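You operate a simulated robot arm through the tools that you are given. There is no shell and no other tool. Be economical: measure what you need, move in short steps, check, and stop when the job is done.

You are at the controls of a simulated robot arm. One attempt, no reset.

TASK
Strip the make-ready block: clamp open, die out, shims back.
Fine: stand the die on the spot beside the block; the teal shim and the grey shim are in.

The check looks at the end state, three seconds after you hand in, the way a careful person would. Anything else that was tipped, shoved, dropped, spilled or broken makes it a failure.

THE ROBOT
A 6-joint arm with a two-finger parallel gripper, fixed in place. Base frame: the origin is at the foot of the arm, x ahead of it, y to its left, z up; the work surface is at about z = 0. Readings come in m, degrees, newtons and seconds.
With the tool pointing down near the work surface it reaches from about 0.12 to 0.5 m from the base axis. Its first joint turns from -72.0 to 72.0 degrees. Payload 0.65 kg.
The tool frame sits at the grasp point between the pads (the TCP): z along the fingers, y along the line on which they close. The tips reach 0.025 m beyond it. The gripper opens to 0.076 m. The fingers are 0.018 m wide and 0.01 m thick; the gripper's body (0.036 by 0.078 m) begins 0.045 m behind the TCP.
Orientation is that of the tool frame in the base frame, as a unit quaternion [w, x, y, z]. With the fingers straight down and closing along the base's y, the tool's x points along the base's -x, its y along +y and its z along -z.

THE INTERFACE
- The arm moves only by the tool nudge_tool. Its argument "targets" is a list of rows, each a list of 7 numbers: the shift along the tool's x, y, z in m, then the turn, a rotation vector about the tool's x, y, z in degrees, then the gripper command, from -1 (fully open) to 1 (shut), values between in proportion. In form: [[x, y, z, wx, wy, wz, jaw], ...]. A call has 1 to 20 rows; each row is the pose to reach, as a shift and turn from the pose commanded when the call began, along the tool's axes at that moment. A row lasts 0.2 s, in which the tool goes at most 0.05 m and 8.6 degrees; a call with a longer step from one row to the next is refused whole, and so is a gripper value outside its range. Where a pose cannot be reached the arm comes as near as it can. A force on the tool above 40 N (or 10 N above the force at the start of the call, whichever is more), or a blocked arm, ends the call early, and 0.2 s more pass. Each finger travels about 0.108 m/s and halts on what it meets, pressing with about 23 N; the grip force reading is that of the motor and also rises with nothing between the fingers. The clock runs only during rows and for 0.2 s after the last one: add rows that repeat a pose to give the fingers time. The reply holds the time, the measured pose of the TCP, the force on the tool along the base axes, the opening and the grip force, in the units named above and with some noise, with the torque about the TCP (base axes, N m) and any sound that the robot's microphone picked up, and new pictures: "show" is both (left out), scene, wrist or none.
- Cameras (640 x 400 px; columns grow to the right, rows downward): "scene" is fixed at [0.0711, 0.2901, 0.4206]; the picture's right is [-0.57, -0.82, 0.00], its down [-0.44, 0.31, -0.84] and it looks along [0.69, -0.48, -0.54] (base axes); focal length 266 px, centre (320, 200). "wrist" rides on the gripper at [0.058, 0.011, -0.081] in the tool frame; the picture's right is [-0.18, 0.98, 0.00], its down [-0.75, -0.14, -0.64] and it looks along [-0.63, -0.12, 0.77] (tool axes); focal length 243 px, centre (320, 200). There is no depth. A picture from a camera that has moved, and an enlarged one, comes with that camera's place and axes in the base frame and with its lens. The place of the scene camera against the robot may be out by one fixed shift of up to 0.018 m in any direction.
- zoom(camera, box): a new picture of the part [left, top, right, bottom] of that camera's present view, enlarged. No time passes.
- hand_in(): hands the job in; it is judged then, once.

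Work in short steps. Places have to be worked out from the pictures, the camera data and where the tool is seen: move nearer, look again, correct. Check each grasp and each placing, and mend what went wrong. You have 120 turns and 200 pictures in all, those below and enlarged ones among them. Open the gripper and draw the arm clear of the work before you hand the job in, unless the task says otherwise; then end with one line.

The tools are called after ">>>" as a command line: name --pt "numbers of a row" for each row, then --argument value for the rest, lists and objects as JSON in quotes. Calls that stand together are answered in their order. nudge_tool: Moves the arm, as the interface text tells. Its arguments: {"type":"object","properties":{"targets":{"type":"array","items":{"type":"array","items":{"type":"number"}}},"show":{"type":"string","enum":["both","scene","wrist","none"]}},"required":["targets"]} The other tools are called the same way: zoom (camera, box) takes an enlarged picture of a part of a camera's view; hand_in () hands the job in.

At the start:

```text
t: 0.0
tcp_pos: [0.2168, 0.1607, 0.2523]
ee_rot: [0.0, 0.0, 1.0, 0.0]
force: [1.2, 0.2, 0.2]
wrist_torque: [0.03, -0.04, 0.01]
width: 0.076
grasp_force: 0.1
```

scene: 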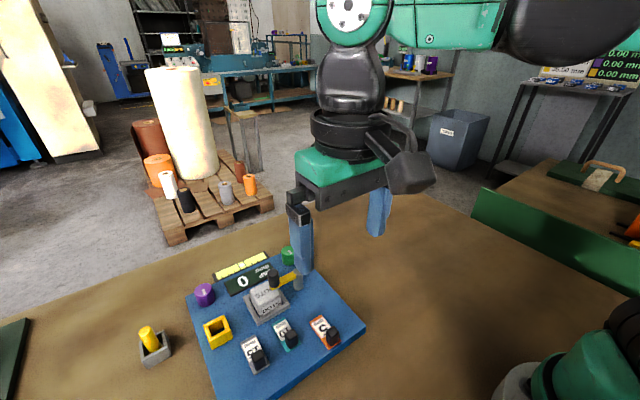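
wrist: 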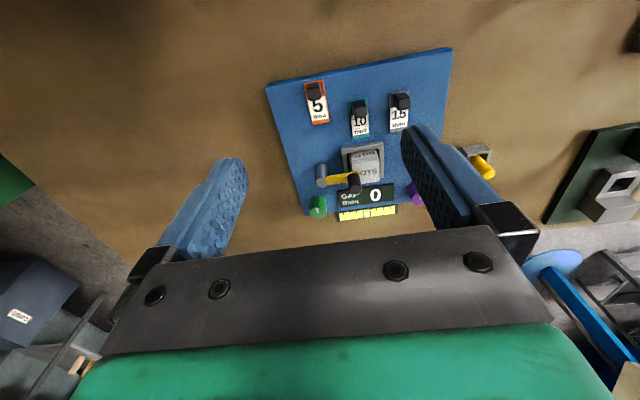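

I'll look closer at the block in both views before moving.

>>> zoom --camera "scene" --box '[120, 230, 380, 400]'

>>> zoom --camera "wrist" --box '[250, 40, 510, 225]'

>>> zoom --camera "wrist" --box '[440, 100, 640, 260]'

```text
2.35 times, centred on (250, 315) of scene
camera zoom: at [0.0711, 0.2901, 0.4206], right [-0.57, -0.82, 0.0], down [-0.44, 0.31, -0.84], along [0.69, -0.48, -0.54], focal length 626 px, centre (485, -71)
```

zoom: 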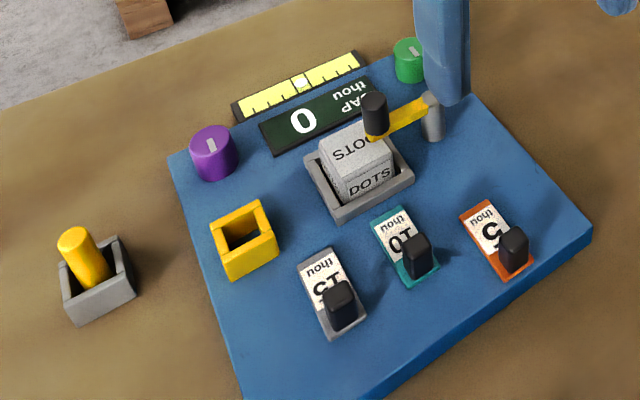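

```text
2.16 times, centred on (380, 132) of wrist
camera zoom: at [0.1587, 0.1723, 0.3323], right [0.18, 0.98, 0.0], down [0.75, -0.14, 0.64], along [0.63, -0.12, -0.77], focal length 525 px, centre (190, 346)
```

zoom: 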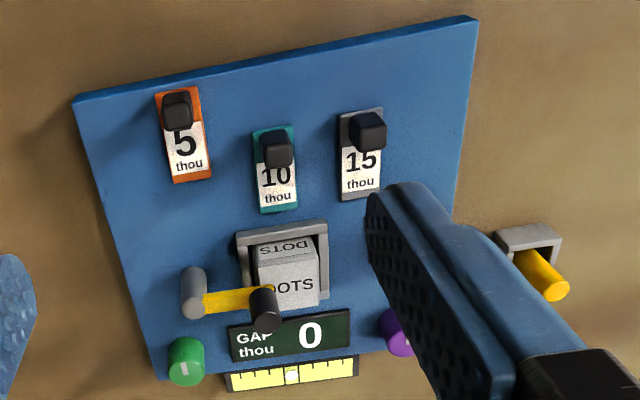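

```text
2.50 times, centred on (540, 180) of wrist
camera zoom: at [0.1587, 0.1723, 0.3323], right [0.18, 0.98, 0.0], down [0.75, -0.14, 0.64], along [0.63, -0.12, -0.77], focal length 606 px, centre (-230, 250)
```

zoom: 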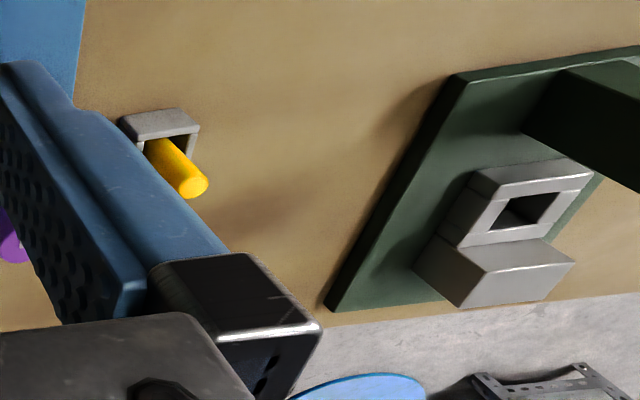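

The board is square to the base: die near (0.35, 0.20), lever pivot near (0.345, 0.14), and the teal and grey shims are pushed in about 3 cm further than the orange one. I'll move the camera forward and left to see the die, the yellow frame and the surroundings.

>>> nudge_tool --pt "-0.04 0.02 0 0 0 0 -1" --pt "-0.08 0.05 0 0 0 0 -1" --pt "-0.1 0.06 0 0 0 0 -1" --pt "-0.1 0.06 0 0 0 0 -1"

```text
t: 1.0
tcp_pos: [0.3179, 0.2208, 0.2525]
ee_rot: [-0.001, 0.0, 1.0, 0.0]
force: [0.1, 0.1, -0.3]
wrist_torque: [-0.04, 0.02, -0.01]
width: 0.0761
grasp_force: 0.0
camera wrist: at [0.2598, 0.2317, 0.3328], right [0.18, 0.98, 0.0], down [0.75, -0.14, 0.64], along [0.63, -0.12, -0.77], focal length 243 px, centre (320, 200)
```

scene: 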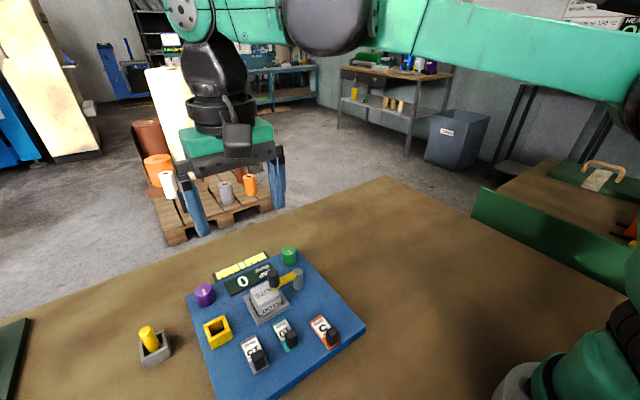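
wrist: 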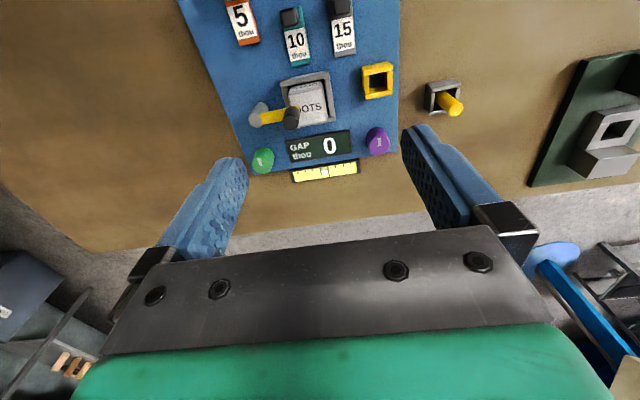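

>>> zoom --camera "wrist" --box '[220, 0, 480, 180]'

>>> zoom --camera "wrist" --box '[240, 60, 420, 185]'

>>> zoom --camera "scene" --box '[180, 240, 340, 380]'

```text
2.22 times, centred on (350, 90) of wrist
camera zoom: at [0.2598, 0.2317, 0.3328], right [0.18, 0.98, 0.0], down [0.75, -0.14, 0.64], along [0.63, -0.12, -0.77], focal length 539 px, centre (253, 444)
```

zoom: 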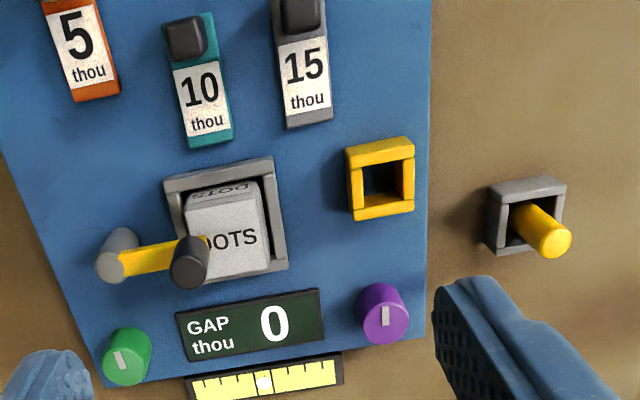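

```text
3.20 times, centred on (330, 122) of wrist
camera zoom: at [0.2598, 0.2317, 0.3328], right [0.18, 0.98, 0.0], down [0.75, -0.14, 0.64], along [0.63, -0.12, -0.77], focal length 776 px, centre (288, 448)
```

zoom: 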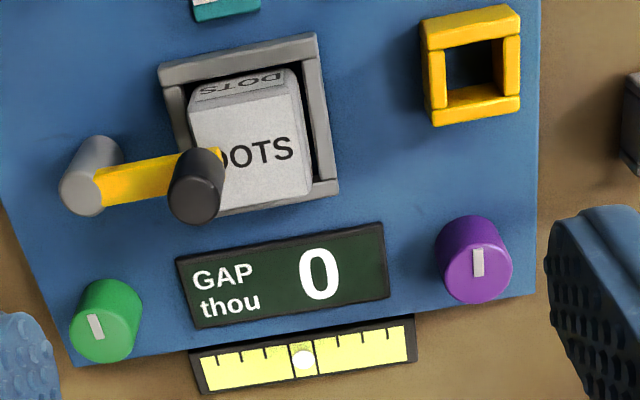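

```text
2.86 times, centred on (260, 310) of scene
camera zoom: at [0.0712, 0.2901, 0.4206], right [-0.57, -0.82, 0.0], down [-0.44, 0.31, -0.84], along [0.69, -0.48, -0.54], focal length 761 px, centre (491, -114)
```

zoom: 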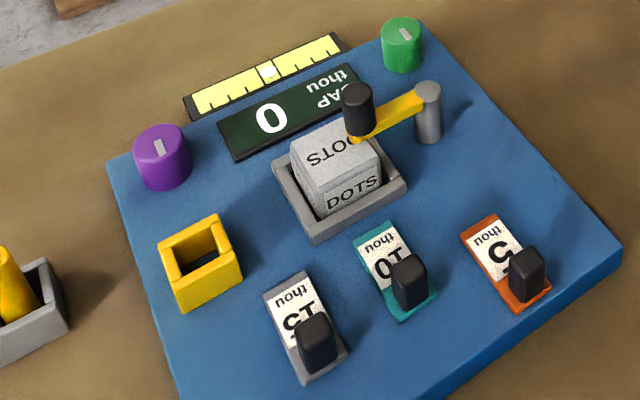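

The clamp lever holds the die down, but I can't yet see the "spot". I'll look at the area to the left of the board.

>>> nudge_tool --pt "0.03 0.04 0 0 0 0 -1" --pt "0.06 0.08 0 0 0 0 -1" --pt "0.09 0.12 0 0 0 0 -1" --pt "0.12 0.15 0 0 0 0 -1" --pt "0.12 0.15 0 0 0 0 -1"

```text
t: 2.2
tcp_pos: [0.1963, 0.369, 0.2509]
ee_rot: [-0.001, 0.0, 1.0, 0.0]
force: [-0.1, 0.1, -0.2]
wrist_torque: [0.01, 0.02, 0.04]
width: 0.0761
grasp_force: 0.2
camera wrist: at [0.139, 0.3798, 0.3314], right [0.18, 0.98, 0.0], down [0.75, -0.14, 0.64], along [0.63, -0.12, -0.77], focal length 243 px, centre (320, 200)
```

scene: 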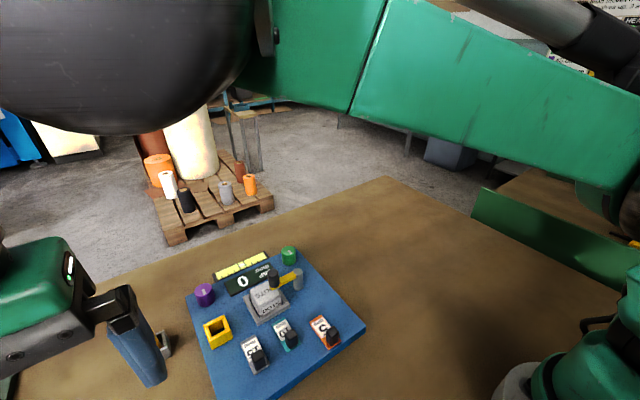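
wrist: 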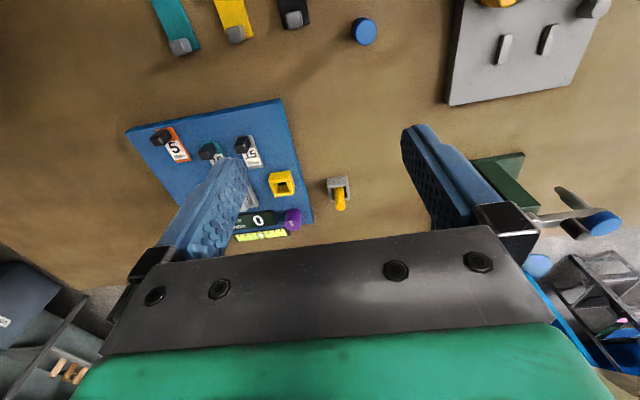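

More items have appeared near the base (straps, a blue disc, a grey panel), so I'll zoom in on them.

>>> zoom --camera "wrist" --box '[120, 0, 400, 120]'

>>> zoom --camera "wrist" --box '[320, 0, 640, 250]'

```text
2.29 times, centred on (260, 60) of wrist
camera zoom: at [0.139, 0.3798, 0.3314], right [0.18, 0.98, 0.0], down [0.75, -0.14, 0.64], along [0.63, -0.12, -0.77], focal length 555 px, centre (457, 520)
```

zoom: 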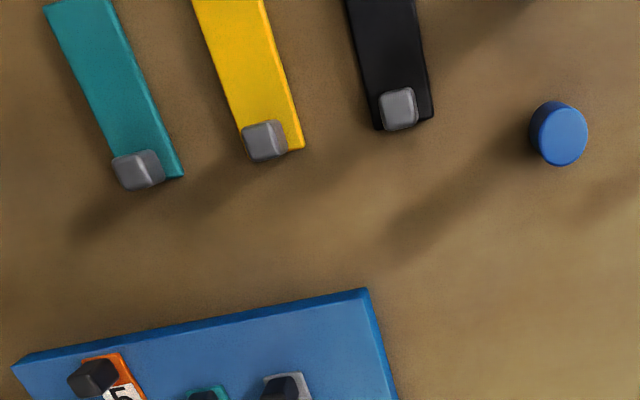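

```text
1.60 times, centred on (480, 125) of wrist
camera zoom: at [0.139, 0.3798, 0.3314], right [0.18, 0.98, 0.0], down [0.75, -0.14, 0.64], along [0.63, -0.12, -0.77], focal length 388 px, centre (64, 320)
```

zoom: 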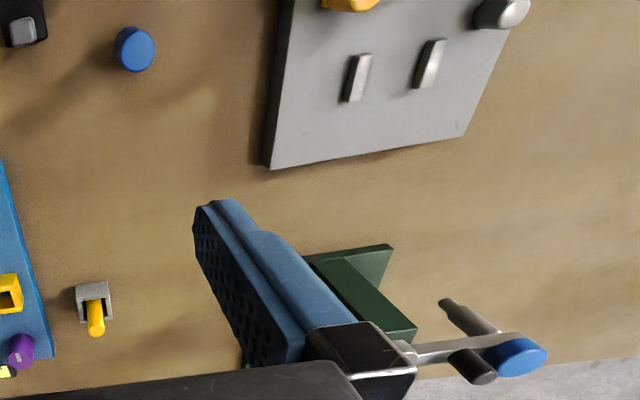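

No marked spot here. I'll check the right side of the board and the strip nearest the base.

>>> nudge_tool --pt "0 -0.05 0 0 0 0 -1" --pt "0 -0.1 0 0 0 0 -1" --pt "0 -0.15 0 0 0 0 -1" --pt "0 -0.2 0 0 0 0 -1" --pt "0 -0.25 0 0 0 0 -1" --pt "0 -0.3 0 0 0 0 -1" --pt "0 -0.33 0 0 0 0 -1" --pt "0 -0.33 0 0 0 0 -1"

```text
t: 4.0
tcp_pos: [0.1976, 0.0416, 0.252]
ee_rot: [0.0, 0.0, 1.0, -0.001]
force: [0.7, 0.1, -0.2]
wrist_torque: [-0.03, 0.0, 0.04]
width: 0.0764
grasp_force: 0.1
camera wrist: at [0.1389, 0.0523, 0.3328], right [0.18, 0.98, 0.0], down [0.75, -0.14, 0.64], along [0.63, -0.12, -0.77], focal length 243 px, centre (320, 200)
```

scene: 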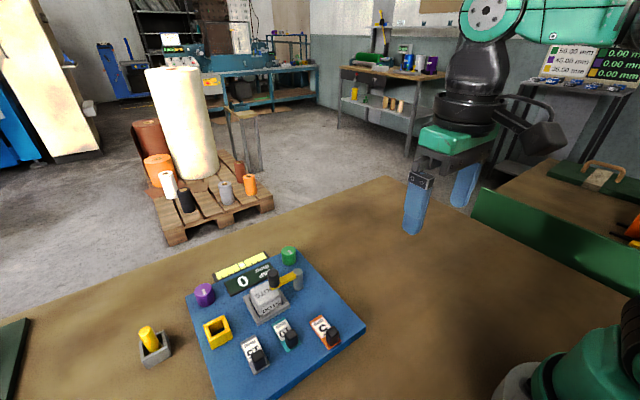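
wrist: 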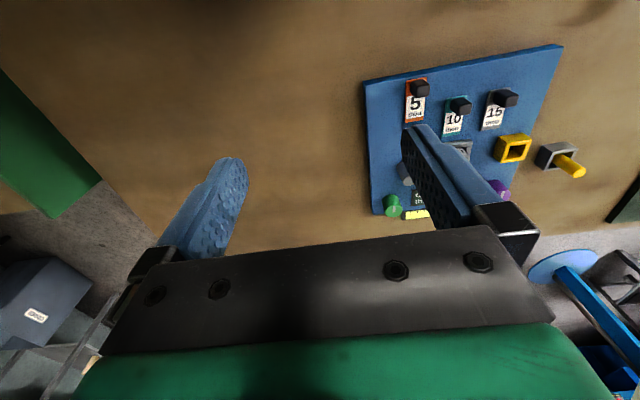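

Right side is bare. I'll take a closer look at the blue disc and straps at the near left.

>>> nudge_tool --pt "0 0.05 0 0 0 0 -1" --pt "0.02 0.1 0 0 0 0 -1" --pt "0.04 0.145 0 0 0 0 -1" --pt "0.05 0.19 0 0 0 0 -1" --pt "0.06 0.235 0 0 0 0 -1" --pt "0.07 0.28 0 0 0 0 -1" --pt "0.07 0.28 0 0 0 0 -1" --show "wrist"

```text
refused: row 2 steps farther than a row can; nothing moved
```

Same move with smaller steps.

>>> nudge_tool --pt "0 0.04 0 0 0 0 -1" --pt "0.02 0.08 0 0 0 0 -1" --pt "0.03 0.12 0 0 0 0 -1" --pt "0.04 0.16 0 0 0 0 -1" --pt "0.05 0.2 0 0 0 0 -1" --pt "0.06 0.24 0 0 0 0 -1" --pt "0.07 0.28 0 0 0 0 -1" --pt "0.07 0.28 0 0 0 0 -1" --show "wrist"

```text
t: 5.8
tcp_pos: [0.1272, 0.3201, 0.2523]
ee_rot: [0.0, -0.001, 1.0, 0.0]
force: [0.0, 0.6, 0.0]
wrist_torque: [-0.02, 0.0, -0.01]
width: 0.0761
grasp_force: 0.1
camera wrist: at [0.069, 0.3319, 0.3318], right [0.18, 0.98, 0.0], down [0.75, -0.14, 0.64], along [0.63, -0.12, -0.77], focal length 243 px, centre (320, 200)
```

wrist: 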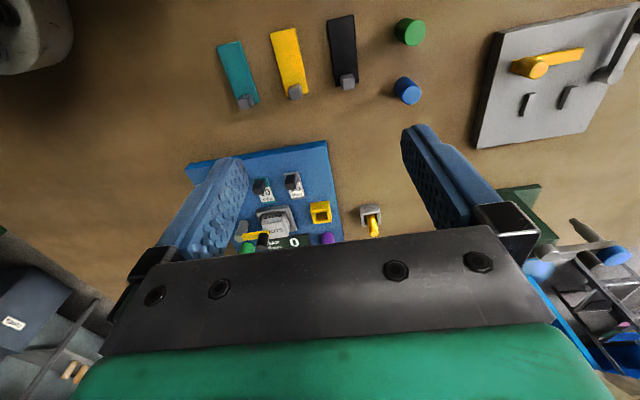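

Those belong to other stations. I'll examine the bench immediately around the block for a subtle mark.

>>> zoom --camera "scene" --box '[280, 200, 520, 400]'

>>> zoom --camera "scene" --box '[0, 250, 220, 400]'

>>> zoom --camera "wrist" --box '[230, 110, 420, 230]'

```text
2.00 times, centred on (400, 300) of scene
camera zoom: at [0.0711, 0.2901, 0.4206], right [-0.57, -0.82, 0.0], down [-0.44, 0.31, -0.84], along [0.69, -0.48, -0.54], focal length 532 px, centre (160, 0)
```

zoom: 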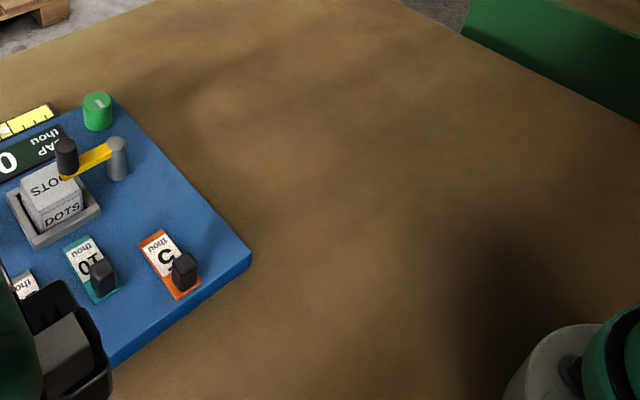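

```text
2.67 times, centred on (110, 325) of scene
camera zoom: at [0.0711, 0.2901, 0.4206], right [-0.57, -0.82, 0.0], down [-0.44, 0.31, -0.84], along [0.69, -0.48, -0.54], focal length 710 px, centre (880, -133)
```

zoom: 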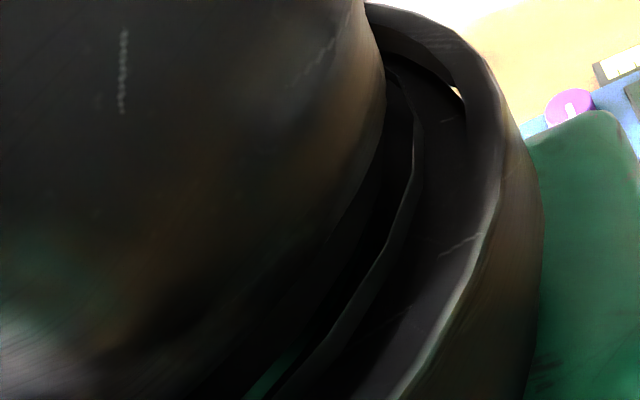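

```text
3.33 times, centred on (325, 170) of wrist
camera zoom: at [0.069, 0.3319, 0.3318], right [0.18, 0.98, 0.0], down [0.75, -0.14, 0.64], along [0.63, -0.12, -0.77], focal length 809 px, centre (303, 300)
```

zoom: 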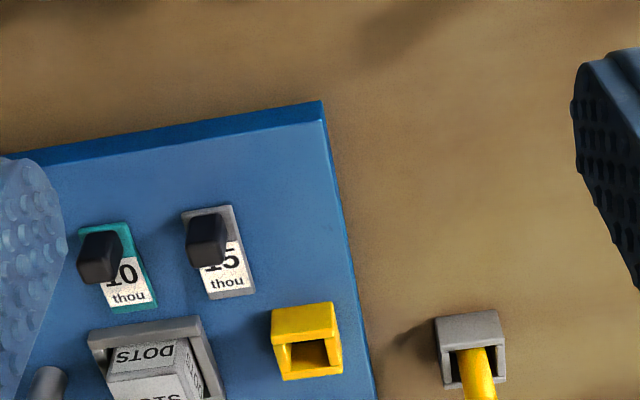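

No mark yet. I'll move the arm over toward the clamp and check the left and back bench areas again from there.

>>> nudge_tool --pt "-0.03 -0.035 0 0 0 0 -1" --pt "-0.06 -0.07 0 0 0 0 -1" --pt "-0.09 -0.105 0 0 0 0 -1" --pt "-0.12 -0.14 0 0 0 0 -1" --pt "-0.15 -0.17 0 0 0 0 -1" --pt "-0.18 -0.2 0 0 0 0 -1" --pt "-0.2 -0.23 0 0 0 0 -1" --pt "-0.2 -0.23 0 0 0 0 -1" --show "wrist"

>>> zoom --camera "scene" --box '[0, 250, 240, 400]'

>>> zoom --camera "wrist" --box '[240, 0, 480, 150]'

```text
t: 7.6
tcp_pos: [0.3284, 0.0904, 0.2518]
ee_rot: [0.001, 0.0, 1.0, 0.0]
force: [-0.7, 0.5, -0.2]
wrist_torque: [-0.02, 0.01, -0.02]
width: 0.0761
grasp_force: 0.1
camera wrist: at [0.2693, 0.1013, 0.3319], right [0.18, 0.98, 0.0], down [0.75, -0.14, 0.64], along [0.63, -0.12, -0.77], focal length 243 px, centre (320, 200)
```

wrist: 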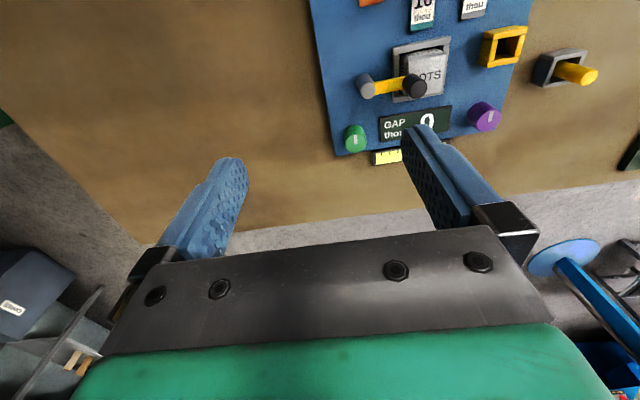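

```text
2.67 times, centred on (120, 325) of scene
camera zoom: at [0.0712, 0.2901, 0.4206], right [-0.57, -0.82, 0.0], down [-0.44, 0.31, -0.84], along [0.69, -0.48, -0.54], focal length 710 px, centre (853, -133)
```

zoom: 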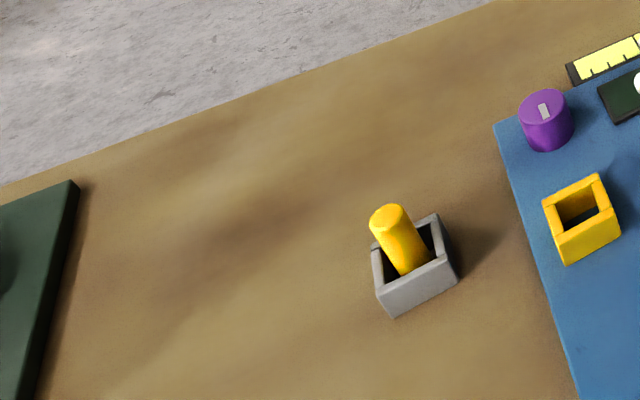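

```text
2.67 times, centred on (360, 75) of wrist
camera zoom: at [0.2693, 0.1013, 0.3319], right [0.18, 0.98, 0.0], down [0.75, -0.14, 0.64], along [0.63, -0.12, -0.77], focal length 647 px, centre (213, 533)
```

zoom: 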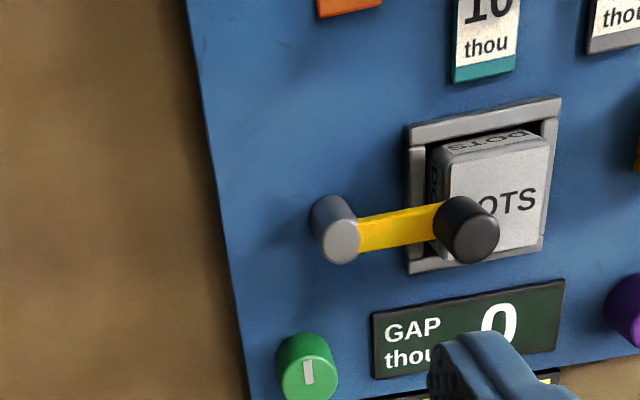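

I'll zoom on the bench right and behind the board once more for a faint mark.

>>> zoom --camera "wrist" --box '[60, 0, 340, 200]'

>>> zoom --camera "wrist" --box '[440, 20, 640, 200]'

>>> zoom --camera "scene" --box '[220, 180, 420, 300]'

```text
2.00 times, centred on (200, 100) of wrist
camera zoom: at [0.2693, 0.1013, 0.3319], right [0.18, 0.98, 0.0], down [0.75, -0.14, 0.64], along [0.63, -0.12, -0.77], focal length 485 px, centre (560, 400)
```

zoom: 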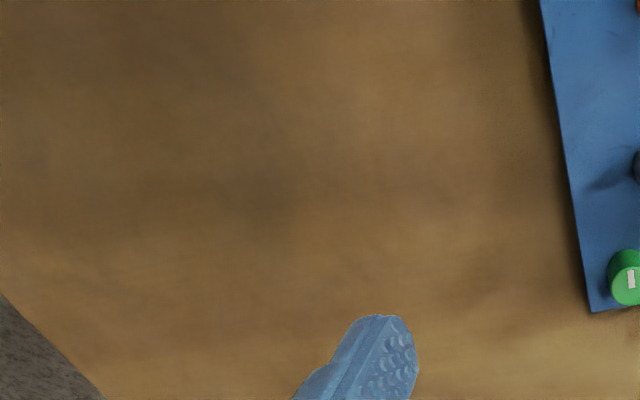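

```text
2.22 times, centred on (540, 110) of wrist
camera zoom: at [0.2693, 0.1013, 0.3319], right [0.18, 0.98, 0.0], down [0.75, -0.14, 0.64], along [0.63, -0.12, -0.77], focal length 539 px, centre (-169, 400)
```

zoom: 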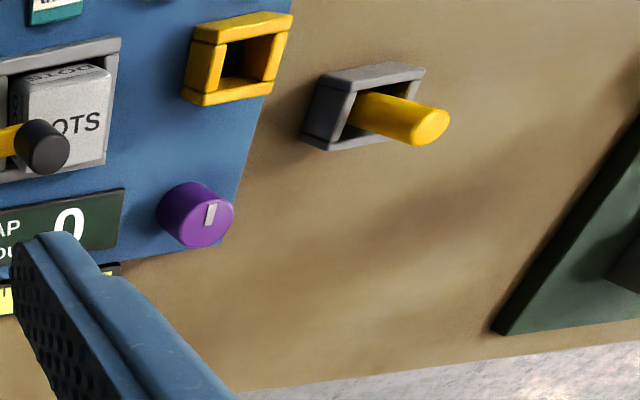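

```text
3.20 times, centred on (320, 240) of scene
camera zoom: at [0.0712, 0.2901, 0.4206], right [-0.57, -0.82, 0.0], down [-0.44, 0.31, -0.84], along [0.69, -0.48, -0.54], focal length 852 px, centre (320, 72)
```

zoom: 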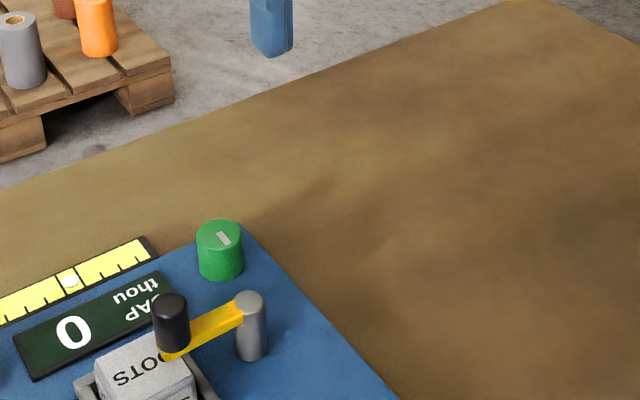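

No separate mark is visible, so I'll come back to that once the die is free. From two views I place the clamp knob's top at (0.353, 0.182, 0.086), the lever post at (0.355, 0.137) and the die at about (0.352, 0.201), 36 mm square with its top at z 0.053. I'll go above the knob and yaw 90° so the fingers straddle it along x.

>>> nudge_tool --pt "-0.003 0.009 0.01 0 0 -8.2 -1" --pt "-0.006 0.018 0.02 0 0 -16.4 -1" --pt "-0.009 0.027 0.03 0 0 -24.6 -1" --pt "-0.012 0.036 0.04 0 0 -32.8 -1" --pt "-0.014 0.045 0.05 0 0 -41 -1" --pt "-0.016 0.054 0.06 0 0 -49.2 -1" --pt "-0.018 0.063 0.07 0 0 -57.4 -1" --pt "-0.02 0.072 0.08 0 0 -65.6 -1" --pt "-0.022 0.08 0.09 0 0 -73.8 -1" --pt "-0.024 0.087 0.095 0 0 -82 -1" --pt "-0.025 0.092 0.1 0 0 -90 -1" --pt "-0.025 0.092 0.1 0 0 -90 -1"

```text
t: 10.2
tcp_pos: [0.3526, 0.1848, 0.1512]
ee_rot: [-0.001, 0.707, -0.707, 0.0]
force: [0.4, 0.4, 0.8]
wrist_torque: [-0.01, 0.03, -0.01]
width: 0.0761
grasp_force: 0.0
camera wrist: at [0.3411, 0.1257, 0.2318], right [-0.98, 0.18, 0.0], down [0.14, 0.75, 0.64], along [0.12, 0.63, -0.77], focal length 243 px, centre (320, 200)
```

scene: 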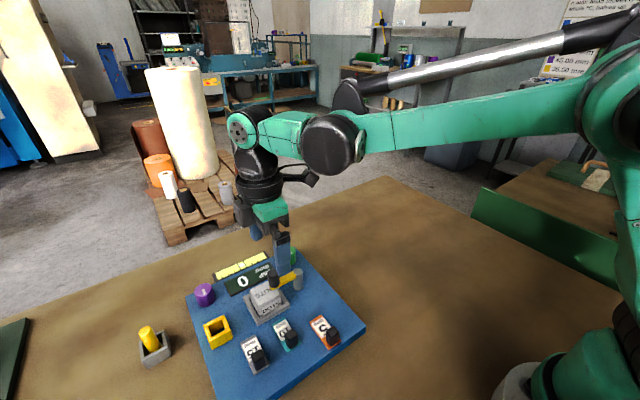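
wrist: 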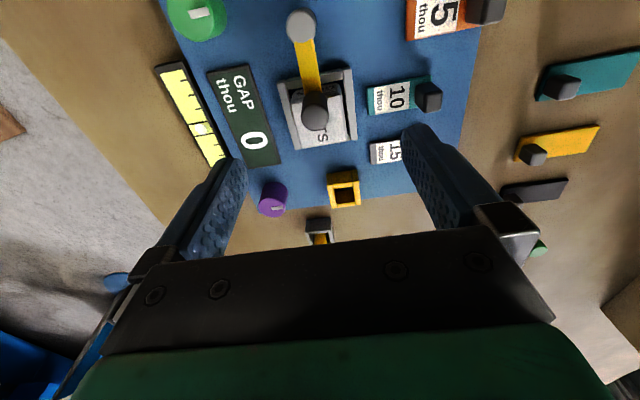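

Knob is centred between the fingers at about (0.353, 0.178). I'll descend to z 0.088 and close on it.

>>> nudge_tool --pt "0.003 0 0.03 0 0 0 -1" --pt "0.006 0 0.055 0 0 0 -1" --pt "0.006 0 0.063 0 0 0 -1" --pt "0.006 0 0.063 0 0 0 -0.4" --pt "0.006 0 0.063 0 0 0 0.2" --pt "0.006 0 0.063 0 0 0 0.6" --pt "0.006 0 0.063 0 0 0 0.6"

```text
t: 11.8
tcp_pos: [0.3518, 0.1776, 0.0882]
ee_rot: [0.0, -0.707, 0.708, 0.0]
force: [2.0, 1.5, -5.8]
wrist_torque: [0.05, 0.32, 0.03]
width: 0.0176
grasp_force: 35.8
camera wrist: at [0.3411, 0.1191, 0.1688], right [-0.98, 0.18, 0.0], down [0.14, 0.75, 0.64], along [0.12, 0.63, -0.77], focal length 243 px, centre (320, 200)
```

scene: 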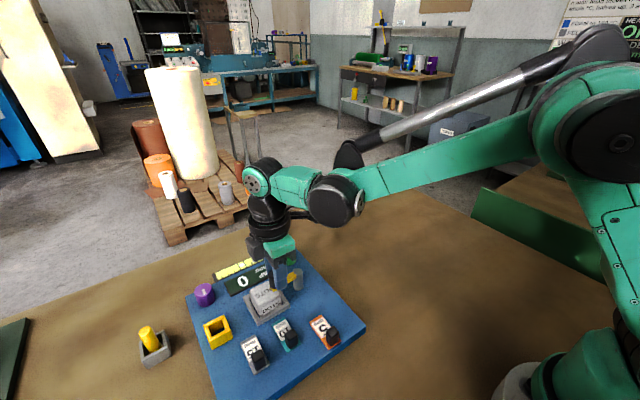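
wrist: 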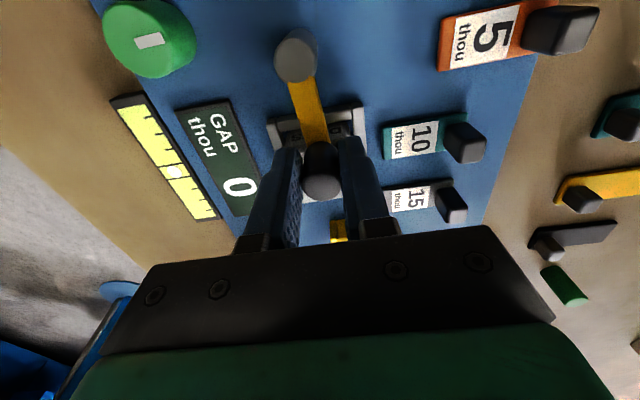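

Knob gripped at 17.6 mm. I'll swing it a first 24° in an arc about the post toward +x and watch the force.

>>> nudge_tool --pt "0.0004 -0.0058 0 0 0 8 0.6" --pt "0.0016 -0.0116 0 0 0 16 0.6" --pt "0.0036 -0.0171 0 0 0 24 0.6" --pt "0.0036 -0.0171 0 0 0 24 0.6" --show "wrist"

```text
t: 12.3
tcp_pos: [0.354, 0.1773, 0.0883]
ee_rot: [-0.009, -0.648, 0.762, 0.005]
force: [-18.8, -4.1, -1.4]
wrist_torque: [-0.01, -0.41, -0.13]
width: 0.0175
grasp_force: 36.6
stopped in row 2: the force on the tool passed its limit at 50 N (the readings are from after the stop); the commanded pose is now the measured one
camera wrist: at [0.3358, 0.1217, 0.1694], right [-0.94, 0.34, 0.02], down [0.27, 0.72, 0.64], along [0.21, 0.6, -0.77], focal length 243 px, centre (320, 200)
```

wrist: 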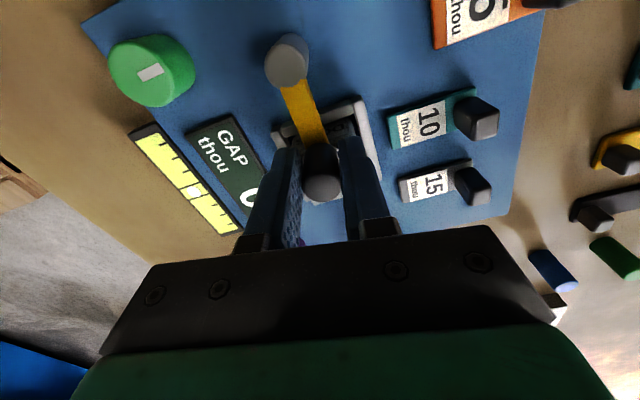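

It is blocked towards +x (a stop). I'll try the other way, swinging towards −x.

>>> nudge_tool --pt "0.0004 0.0025 0 0 0 -5 0.6" --pt "0.0009 0.005 0 0 0 -10 0.6" --pt "0.0028 0.0102 0 0 0 -18 0.6" --pt "0.0057 0.0153 0 0 0 -26 0.6" --pt "0.0057 0.0153 0 0 0 -26 0.6" --show "wrist"

```text
t: 13.5
tcp_pos: [0.3399, 0.1741, 0.0881]
ee_rot: [0.004, 0.802, -0.597, -0.005]
force: [1.2, 2.1, -23.2]
wrist_torque: [-0.27, -0.8, 0.06]
width: 0.0177
grasp_force: 36.3
camera wrist: at [0.3476, 0.1158, 0.1689], right [-0.99, -0.11, 0.01], down [-0.07, 0.76, 0.64], along [-0.08, 0.64, -0.77], focal length 243 px, centre (320, 200)
```

wrist: 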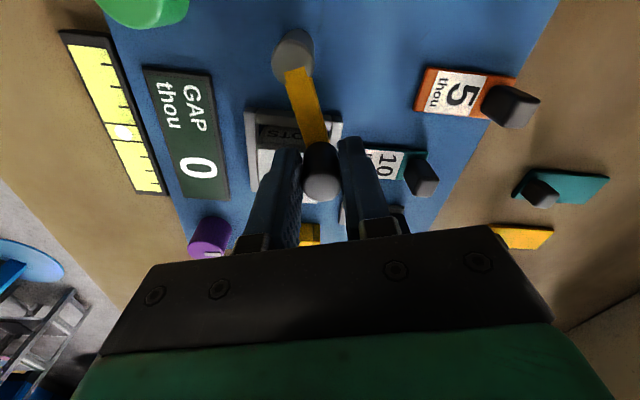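

It turns this way (about 22° so far). I'll relax the grip briefly to shed the vertical load, then continue the arc.

>>> nudge_tool --pt "0 0 0 0 0 0 0.4" --pt "0 0 0 0 0 0 0.6" --pt "0.0003 0.0063 0 0 0 -7 0.6" --pt "0.0024 0.0131 0 0 0 -15 0.6" --pt "0.0058 0.0194 0 0 0 -23 0.6" --pt "0.0104 0.0249 0 0 0 -31 0.6" --pt "0.0104 0.0249 0 0 0 -31 0.6" --show "wrist"

```text
t: 15.1
tcp_pos: [0.3195, 0.1567, 0.0897]
ee_rot: [0.003, 0.933, -0.361, -0.006]
force: [3.3, -2.0, -13.0]
wrist_torque: [0.23, -0.46, 0.01]
width: 0.0171
grasp_force: 35.6
camera wrist: at [0.3558, 0.1092, 0.1695], right [-0.8, -0.6, 0.01], down [-0.45, 0.61, 0.65], along [-0.4, 0.51, -0.76], focal length 243 px, centre (320, 200)
```

wrist: 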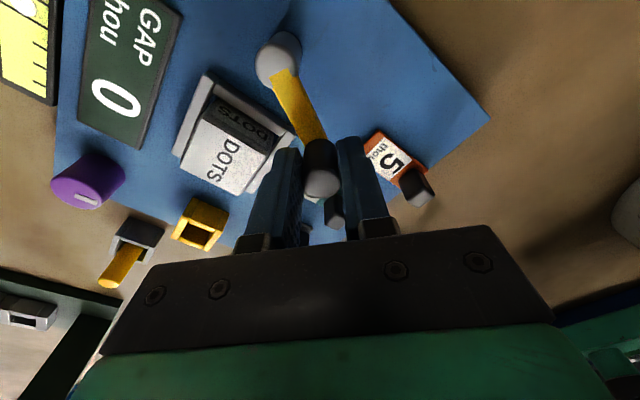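

About 60° round. Continuing the arc towards 100°.

>>> nudge_tool --pt "0.0021 0.007 0 0 0 -7 0.6" --pt "0.0055 0.0135 0 0 0 -14 0.6" --pt "0.0098 0.0191 0 0 0 -21 0.6" --pt "0.015 0.024 0 0 0 -28 0.6" --pt "0.0211 0.0279 0 0 0 -35 0.6" --pt "0.0211 0.0279 0 0 0 -35 0.6"

```text
t: 15.7
tcp_pos: [0.3139, 0.1448, 0.0895]
ee_rot: [0.002, 0.969, -0.249, -0.004]
force: [2.0, 1.9, 11.9]
wrist_torque: [-0.29, 0.14, 0.06]
width: 0.0165
grasp_force: 35.4
stopped in row 3: the force on the tool passed its limit at 46 N (the readings are from after the stop); the commanded pose is now the measured one
camera wrist: at [0.361, 0.107, 0.1695], right [-0.64, -0.77, 0.01], down [-0.58, 0.49, 0.65], along [-0.5, 0.41, -0.76], focal length 243 px, centre (320, 200)
```

scene: 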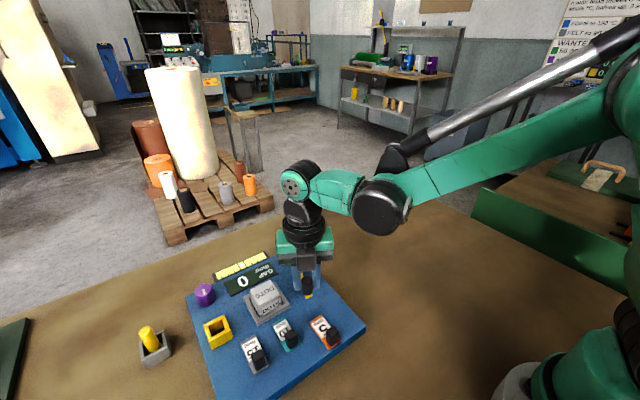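
wrist: 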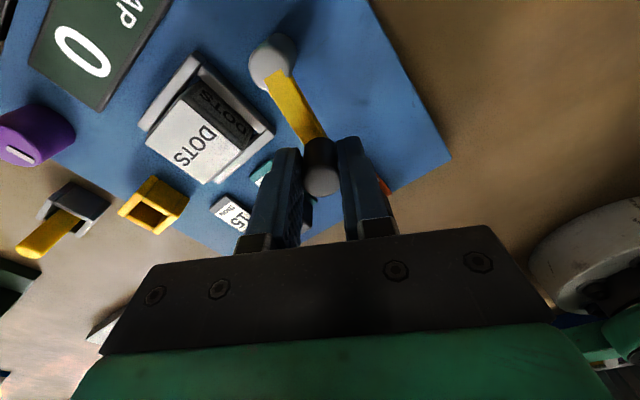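

Stopped around 78°, possibly the open end stop. I'll release, lift and look.

>>> nudge_tool --pt "0 0 0 0 0 0 0" --pt "0 0 0 0 0 0 -0.5" --pt "0 0 -0.04 0 0 0 -0.5" --pt "0 0 -0.08 0 0 0 -1" --pt "0 0 -0.08 0 0 0 -1"

>>> zoom --camera "scene" --box '[180, 240, 380, 380]'

```text
t: 16.9
tcp_pos: [0.3162, 0.1438, 0.169]
ee_rot: [0.001, 0.968, -0.25, -0.004]
force: [0.2, 0.2, -0.2]
wrist_torque: [-0.03, 0.02, -0.02]
width: 0.0761
grasp_force: 0.0
camera wrist: at [0.3629, 0.1066, 0.2486], right [-0.64, -0.77, 0.01], down [-0.58, 0.49, 0.65], along [-0.5, 0.41, -0.76], focal length 243 px, centre (320, 200)
```

scene: 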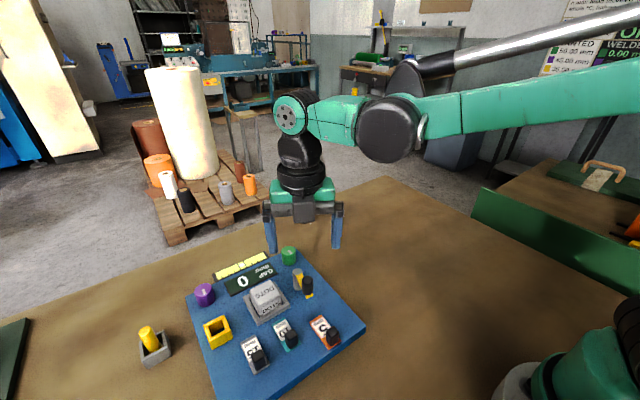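
wrist: 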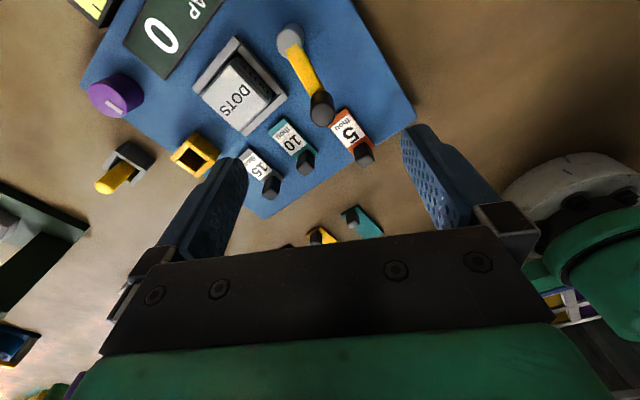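

```text
2.86 times, centred on (280, 310) of scene
camera zoom: at [0.0711, 0.2901, 0.4206], right [-0.57, -0.82, 0.0], down [-0.44, 0.31, -0.84], along [0.69, -0.48, -0.54], focal length 761 px, centre (434, -114)
```

zoom: 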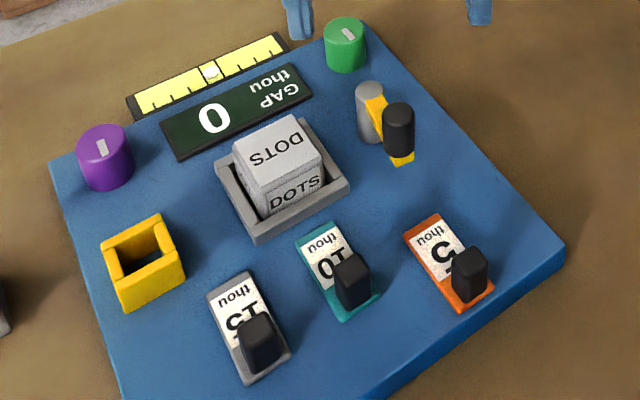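

The lever now points about 82° from closed and is clear of the die. I'll turn the tool back to its nominal yaw with fingers shut, so I can push lightly to confirm it is at its stop.

>>> nudge_tool --pt "0 0 0 0 0 8.4 -1" --pt "0 0 0 0 0 16.8 -1" --pt "0 0 0 0 0 25.2 -1" --pt "0 0 0 0 0 33.6 -1" --pt "0 0 0 0 0 42 -1" --pt "0 0 0 0 0 50.4 -1" --pt "0 0 0 0 0 58.8 -1" --pt "0 0 0 0 0 67.2 0" --pt "0 0 0 0 0 75.6 1" --pt "-0.002 -0.004 0 0 0 84 1" --pt "-0.004 -0.008 0 0 0 92.4 1" --pt "-0.006 -0.012 0 0 0 100.8 1" --pt "-0.008 -0.016 0 0 0 109.2 1" --pt "-0.01 -0.02 0 0 0 117.6 1" --pt "-0.0121 -0.0256 0 0 0 126 1" --pt "-0.0121 -0.0256 0 0 0 134.4 1" --pt "-0.0121 -0.0256 0 0 0 142.8 1" --pt "-0.0121 -0.0256 0 0 0 151 1" --pt "-0.0121 -0.0256 0 0 0 151 1" --show "wrist"

```text
t: 20.9
tcp_pos: [0.3167, 0.1736, 0.1678]
ee_rot: [-0.006, 0.0, 1.0, 0.0]
force: [-0.4, -0.3, 0.5]
wrist_torque: [-0.02, 0.02, 0.01]
width: 0.0
grasp_force: 22.4
camera wrist: at [0.2592, 0.1835, 0.25], right [0.18, 0.98, 0.0], down [0.76, -0.14, 0.63], along [0.62, -0.12, -0.77], focal length 243 px, centre (320, 200)
```

wrist: 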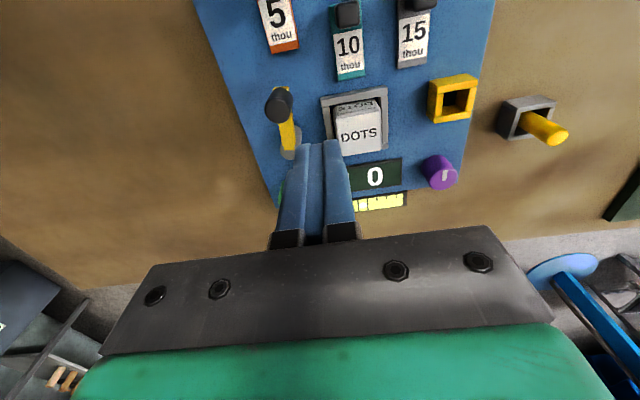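

Descending beside the knob, then pushing gently toward −y in small steps.

>>> nudge_tool --pt "0 0 0.04 0 0 0 1" --pt "0 0 0.078 0 0 0 1" --pt "0 -0.006 0.078 0 0 0 1" --pt "0 -0.01 0.078 0 0 0 1" --pt "0 -0.013 0.078 0 0 0 1" --pt "0 -0.015 0.078 0 0 0 1" --pt "0 -0.017 0.078 0 0 0 1" --pt "0 -0.019 0.078 0 0 0 1" --pt "0 -0.019 0.078 0 0 0 1"

```text
t: 22.9
tcp_pos: [0.3169, 0.1551, 0.0905]
ee_rot: [-0.004, -0.002, 1.0, 0.003]
force: [3.6, 35.3, -3.7]
wrist_torque: [0.55, -0.06, -0.15]
width: 0.0
grasp_force: 23.0
camera wrist: at [0.2587, 0.1652, 0.1725], right [0.18, 0.98, 0.0], down [0.76, -0.14, 0.63], along [0.62, -0.11, -0.77], focal length 243 px, centre (320, 200)
```

scene: 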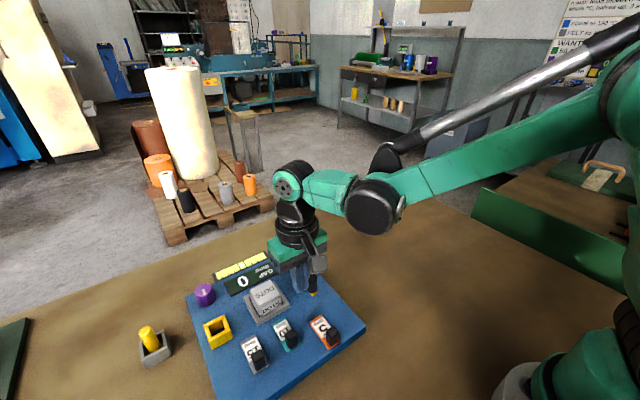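
wrist: 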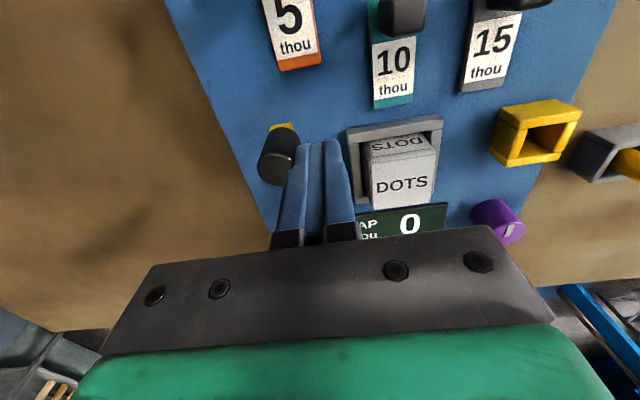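

35 N with no motion confirms the lever is at its open stop. I'll back off, lift, and go above the die.

>>> nudge_tool --pt "0 0.008 0 0 0 0 1" --pt "0 0.008 -0.04 0 -0.5 0 1" --pt "0 0.008 -0.06 0 -0.5 0 0" --pt "-0.018 0.027 -0.06 0 -0.5 0 -0.45" --pt "-0.035 0.046 -0.06 0 -0.5 0 -0.45" --pt "-0.035 0.046 -0.06 0 -0.5 0 -0.45"

>>> zoom --camera "wrist" --box '[220, 0, 480, 180]'

```text
t: 24.3
tcp_pos: [0.3503, 0.2012, 0.1519]
ee_rot: [-0.001, -0.001, 1.0, 0.0]
force: [0.4, 0.3, -0.1]
wrist_torque: [0.01, 0.02, 0.01]
width: 0.0551
grasp_force: 0.1
camera wrist: at [0.2915, 0.2121, 0.2308], right [0.18, 0.98, 0.0], down [0.75, -0.14, 0.64], along [0.63, -0.12, -0.77], focal length 243 px, centre (320, 200)
```

scene: 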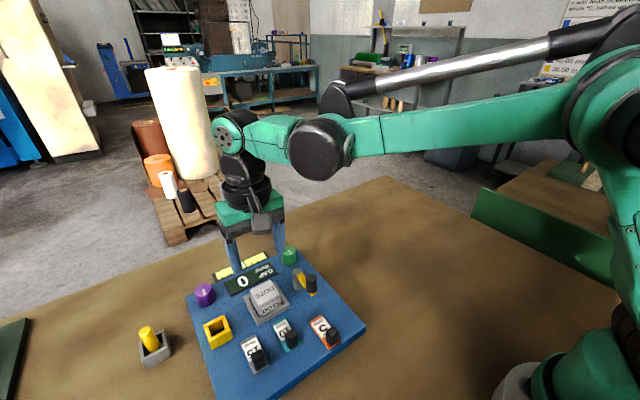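
wrist: 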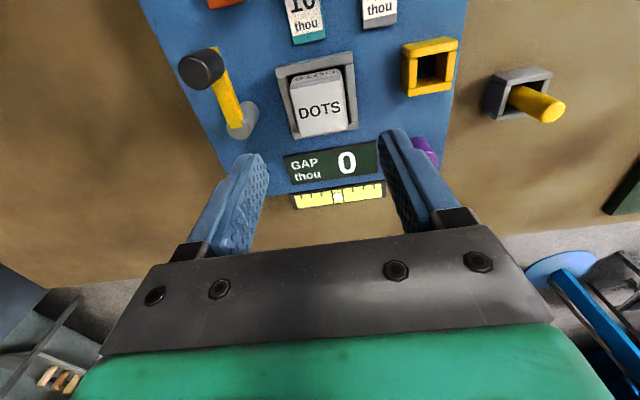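

```text
2.22 times, centred on (350, 90) of wrist
camera zoom: at [0.2915, 0.2121, 0.2308], right [0.18, 0.98, 0.0], down [0.75, -0.14, 0.64], along [0.63, -0.12, -0.77], focal length 539 px, centre (253, 444)
```

zoom: 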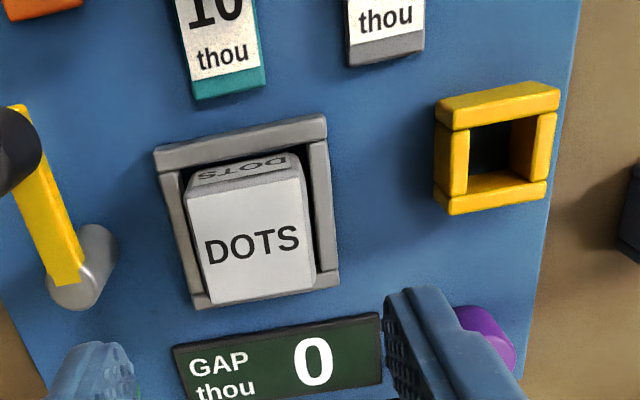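

Die centre confirmed at (0.352, 0.199), 36 mm wide, with the nest walls lower. I'll descend so the fingertips stay just above the nest rim, and close.

>>> nudge_tool --pt "-0.0015 -0.002 0.03 0 0 0 -0.45" --pt "-0.0015 -0.002 0.06 0 0 0 -0.45" --pt "-0.0015 -0.002 0.08 0 0 0 -0.45" --pt "-0.0015 -0.002 0.089 0 0 0 -0.45" --pt "-0.0015 -0.002 0.089 0 0 0 -0.2" --pt "-0.0015 -0.002 0.089 0 0 0 0.2" --pt "-0.0015 -0.002 0.089 0 0 0 0.2" --pt "-0.0015 -0.002 0.089 0 0 0 0.2"

>>> zoom --camera "wrist" --box '[180, 0, 460, 240]'

```text
t: 26.1
tcp_pos: [0.3507, 0.1989, 0.06]
ee_rot: [-0.001, -0.001, 1.0, 0.001]
force: [-0.1, 0.5, -0.3]
wrist_torque: [-0.02, -0.01, 0.01]
width: 0.0395
grasp_force: 22.6
camera wrist: at [0.2937, 0.2096, 0.1409], right [0.18, 0.98, 0.0], down [0.75, -0.14, 0.64], along [0.63, -0.12, -0.77], focal length 243 px, centre (320, 200)
```

scene: 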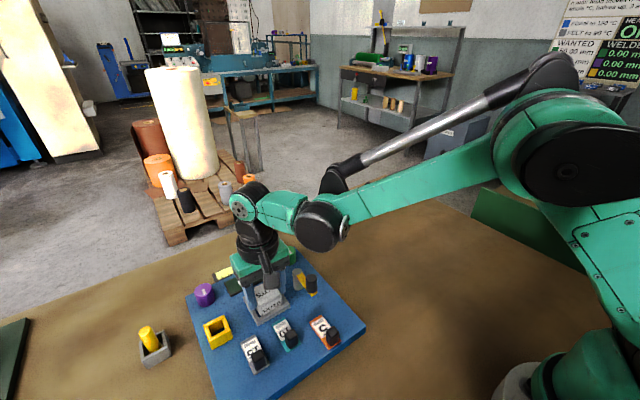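
wrist: 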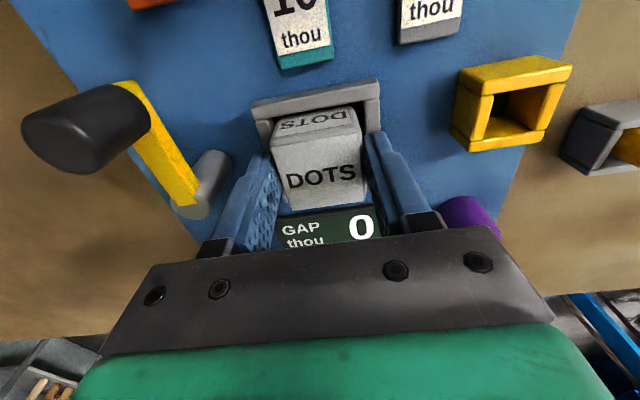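

```text
1.67 times, centred on (320, 120) of wrist
camera zoom: at [0.2937, 0.2096, 0.1409], right [0.18, 0.98, 0.0], down [0.75, -0.14, 0.64], along [0.63, -0.12, -0.77], focal length 404 px, centre (320, 333)
```

zoom: 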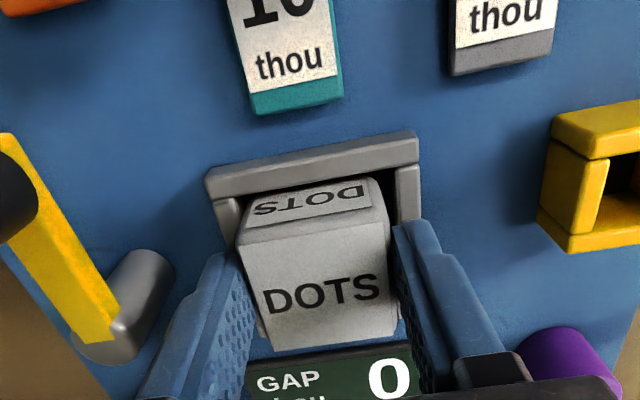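

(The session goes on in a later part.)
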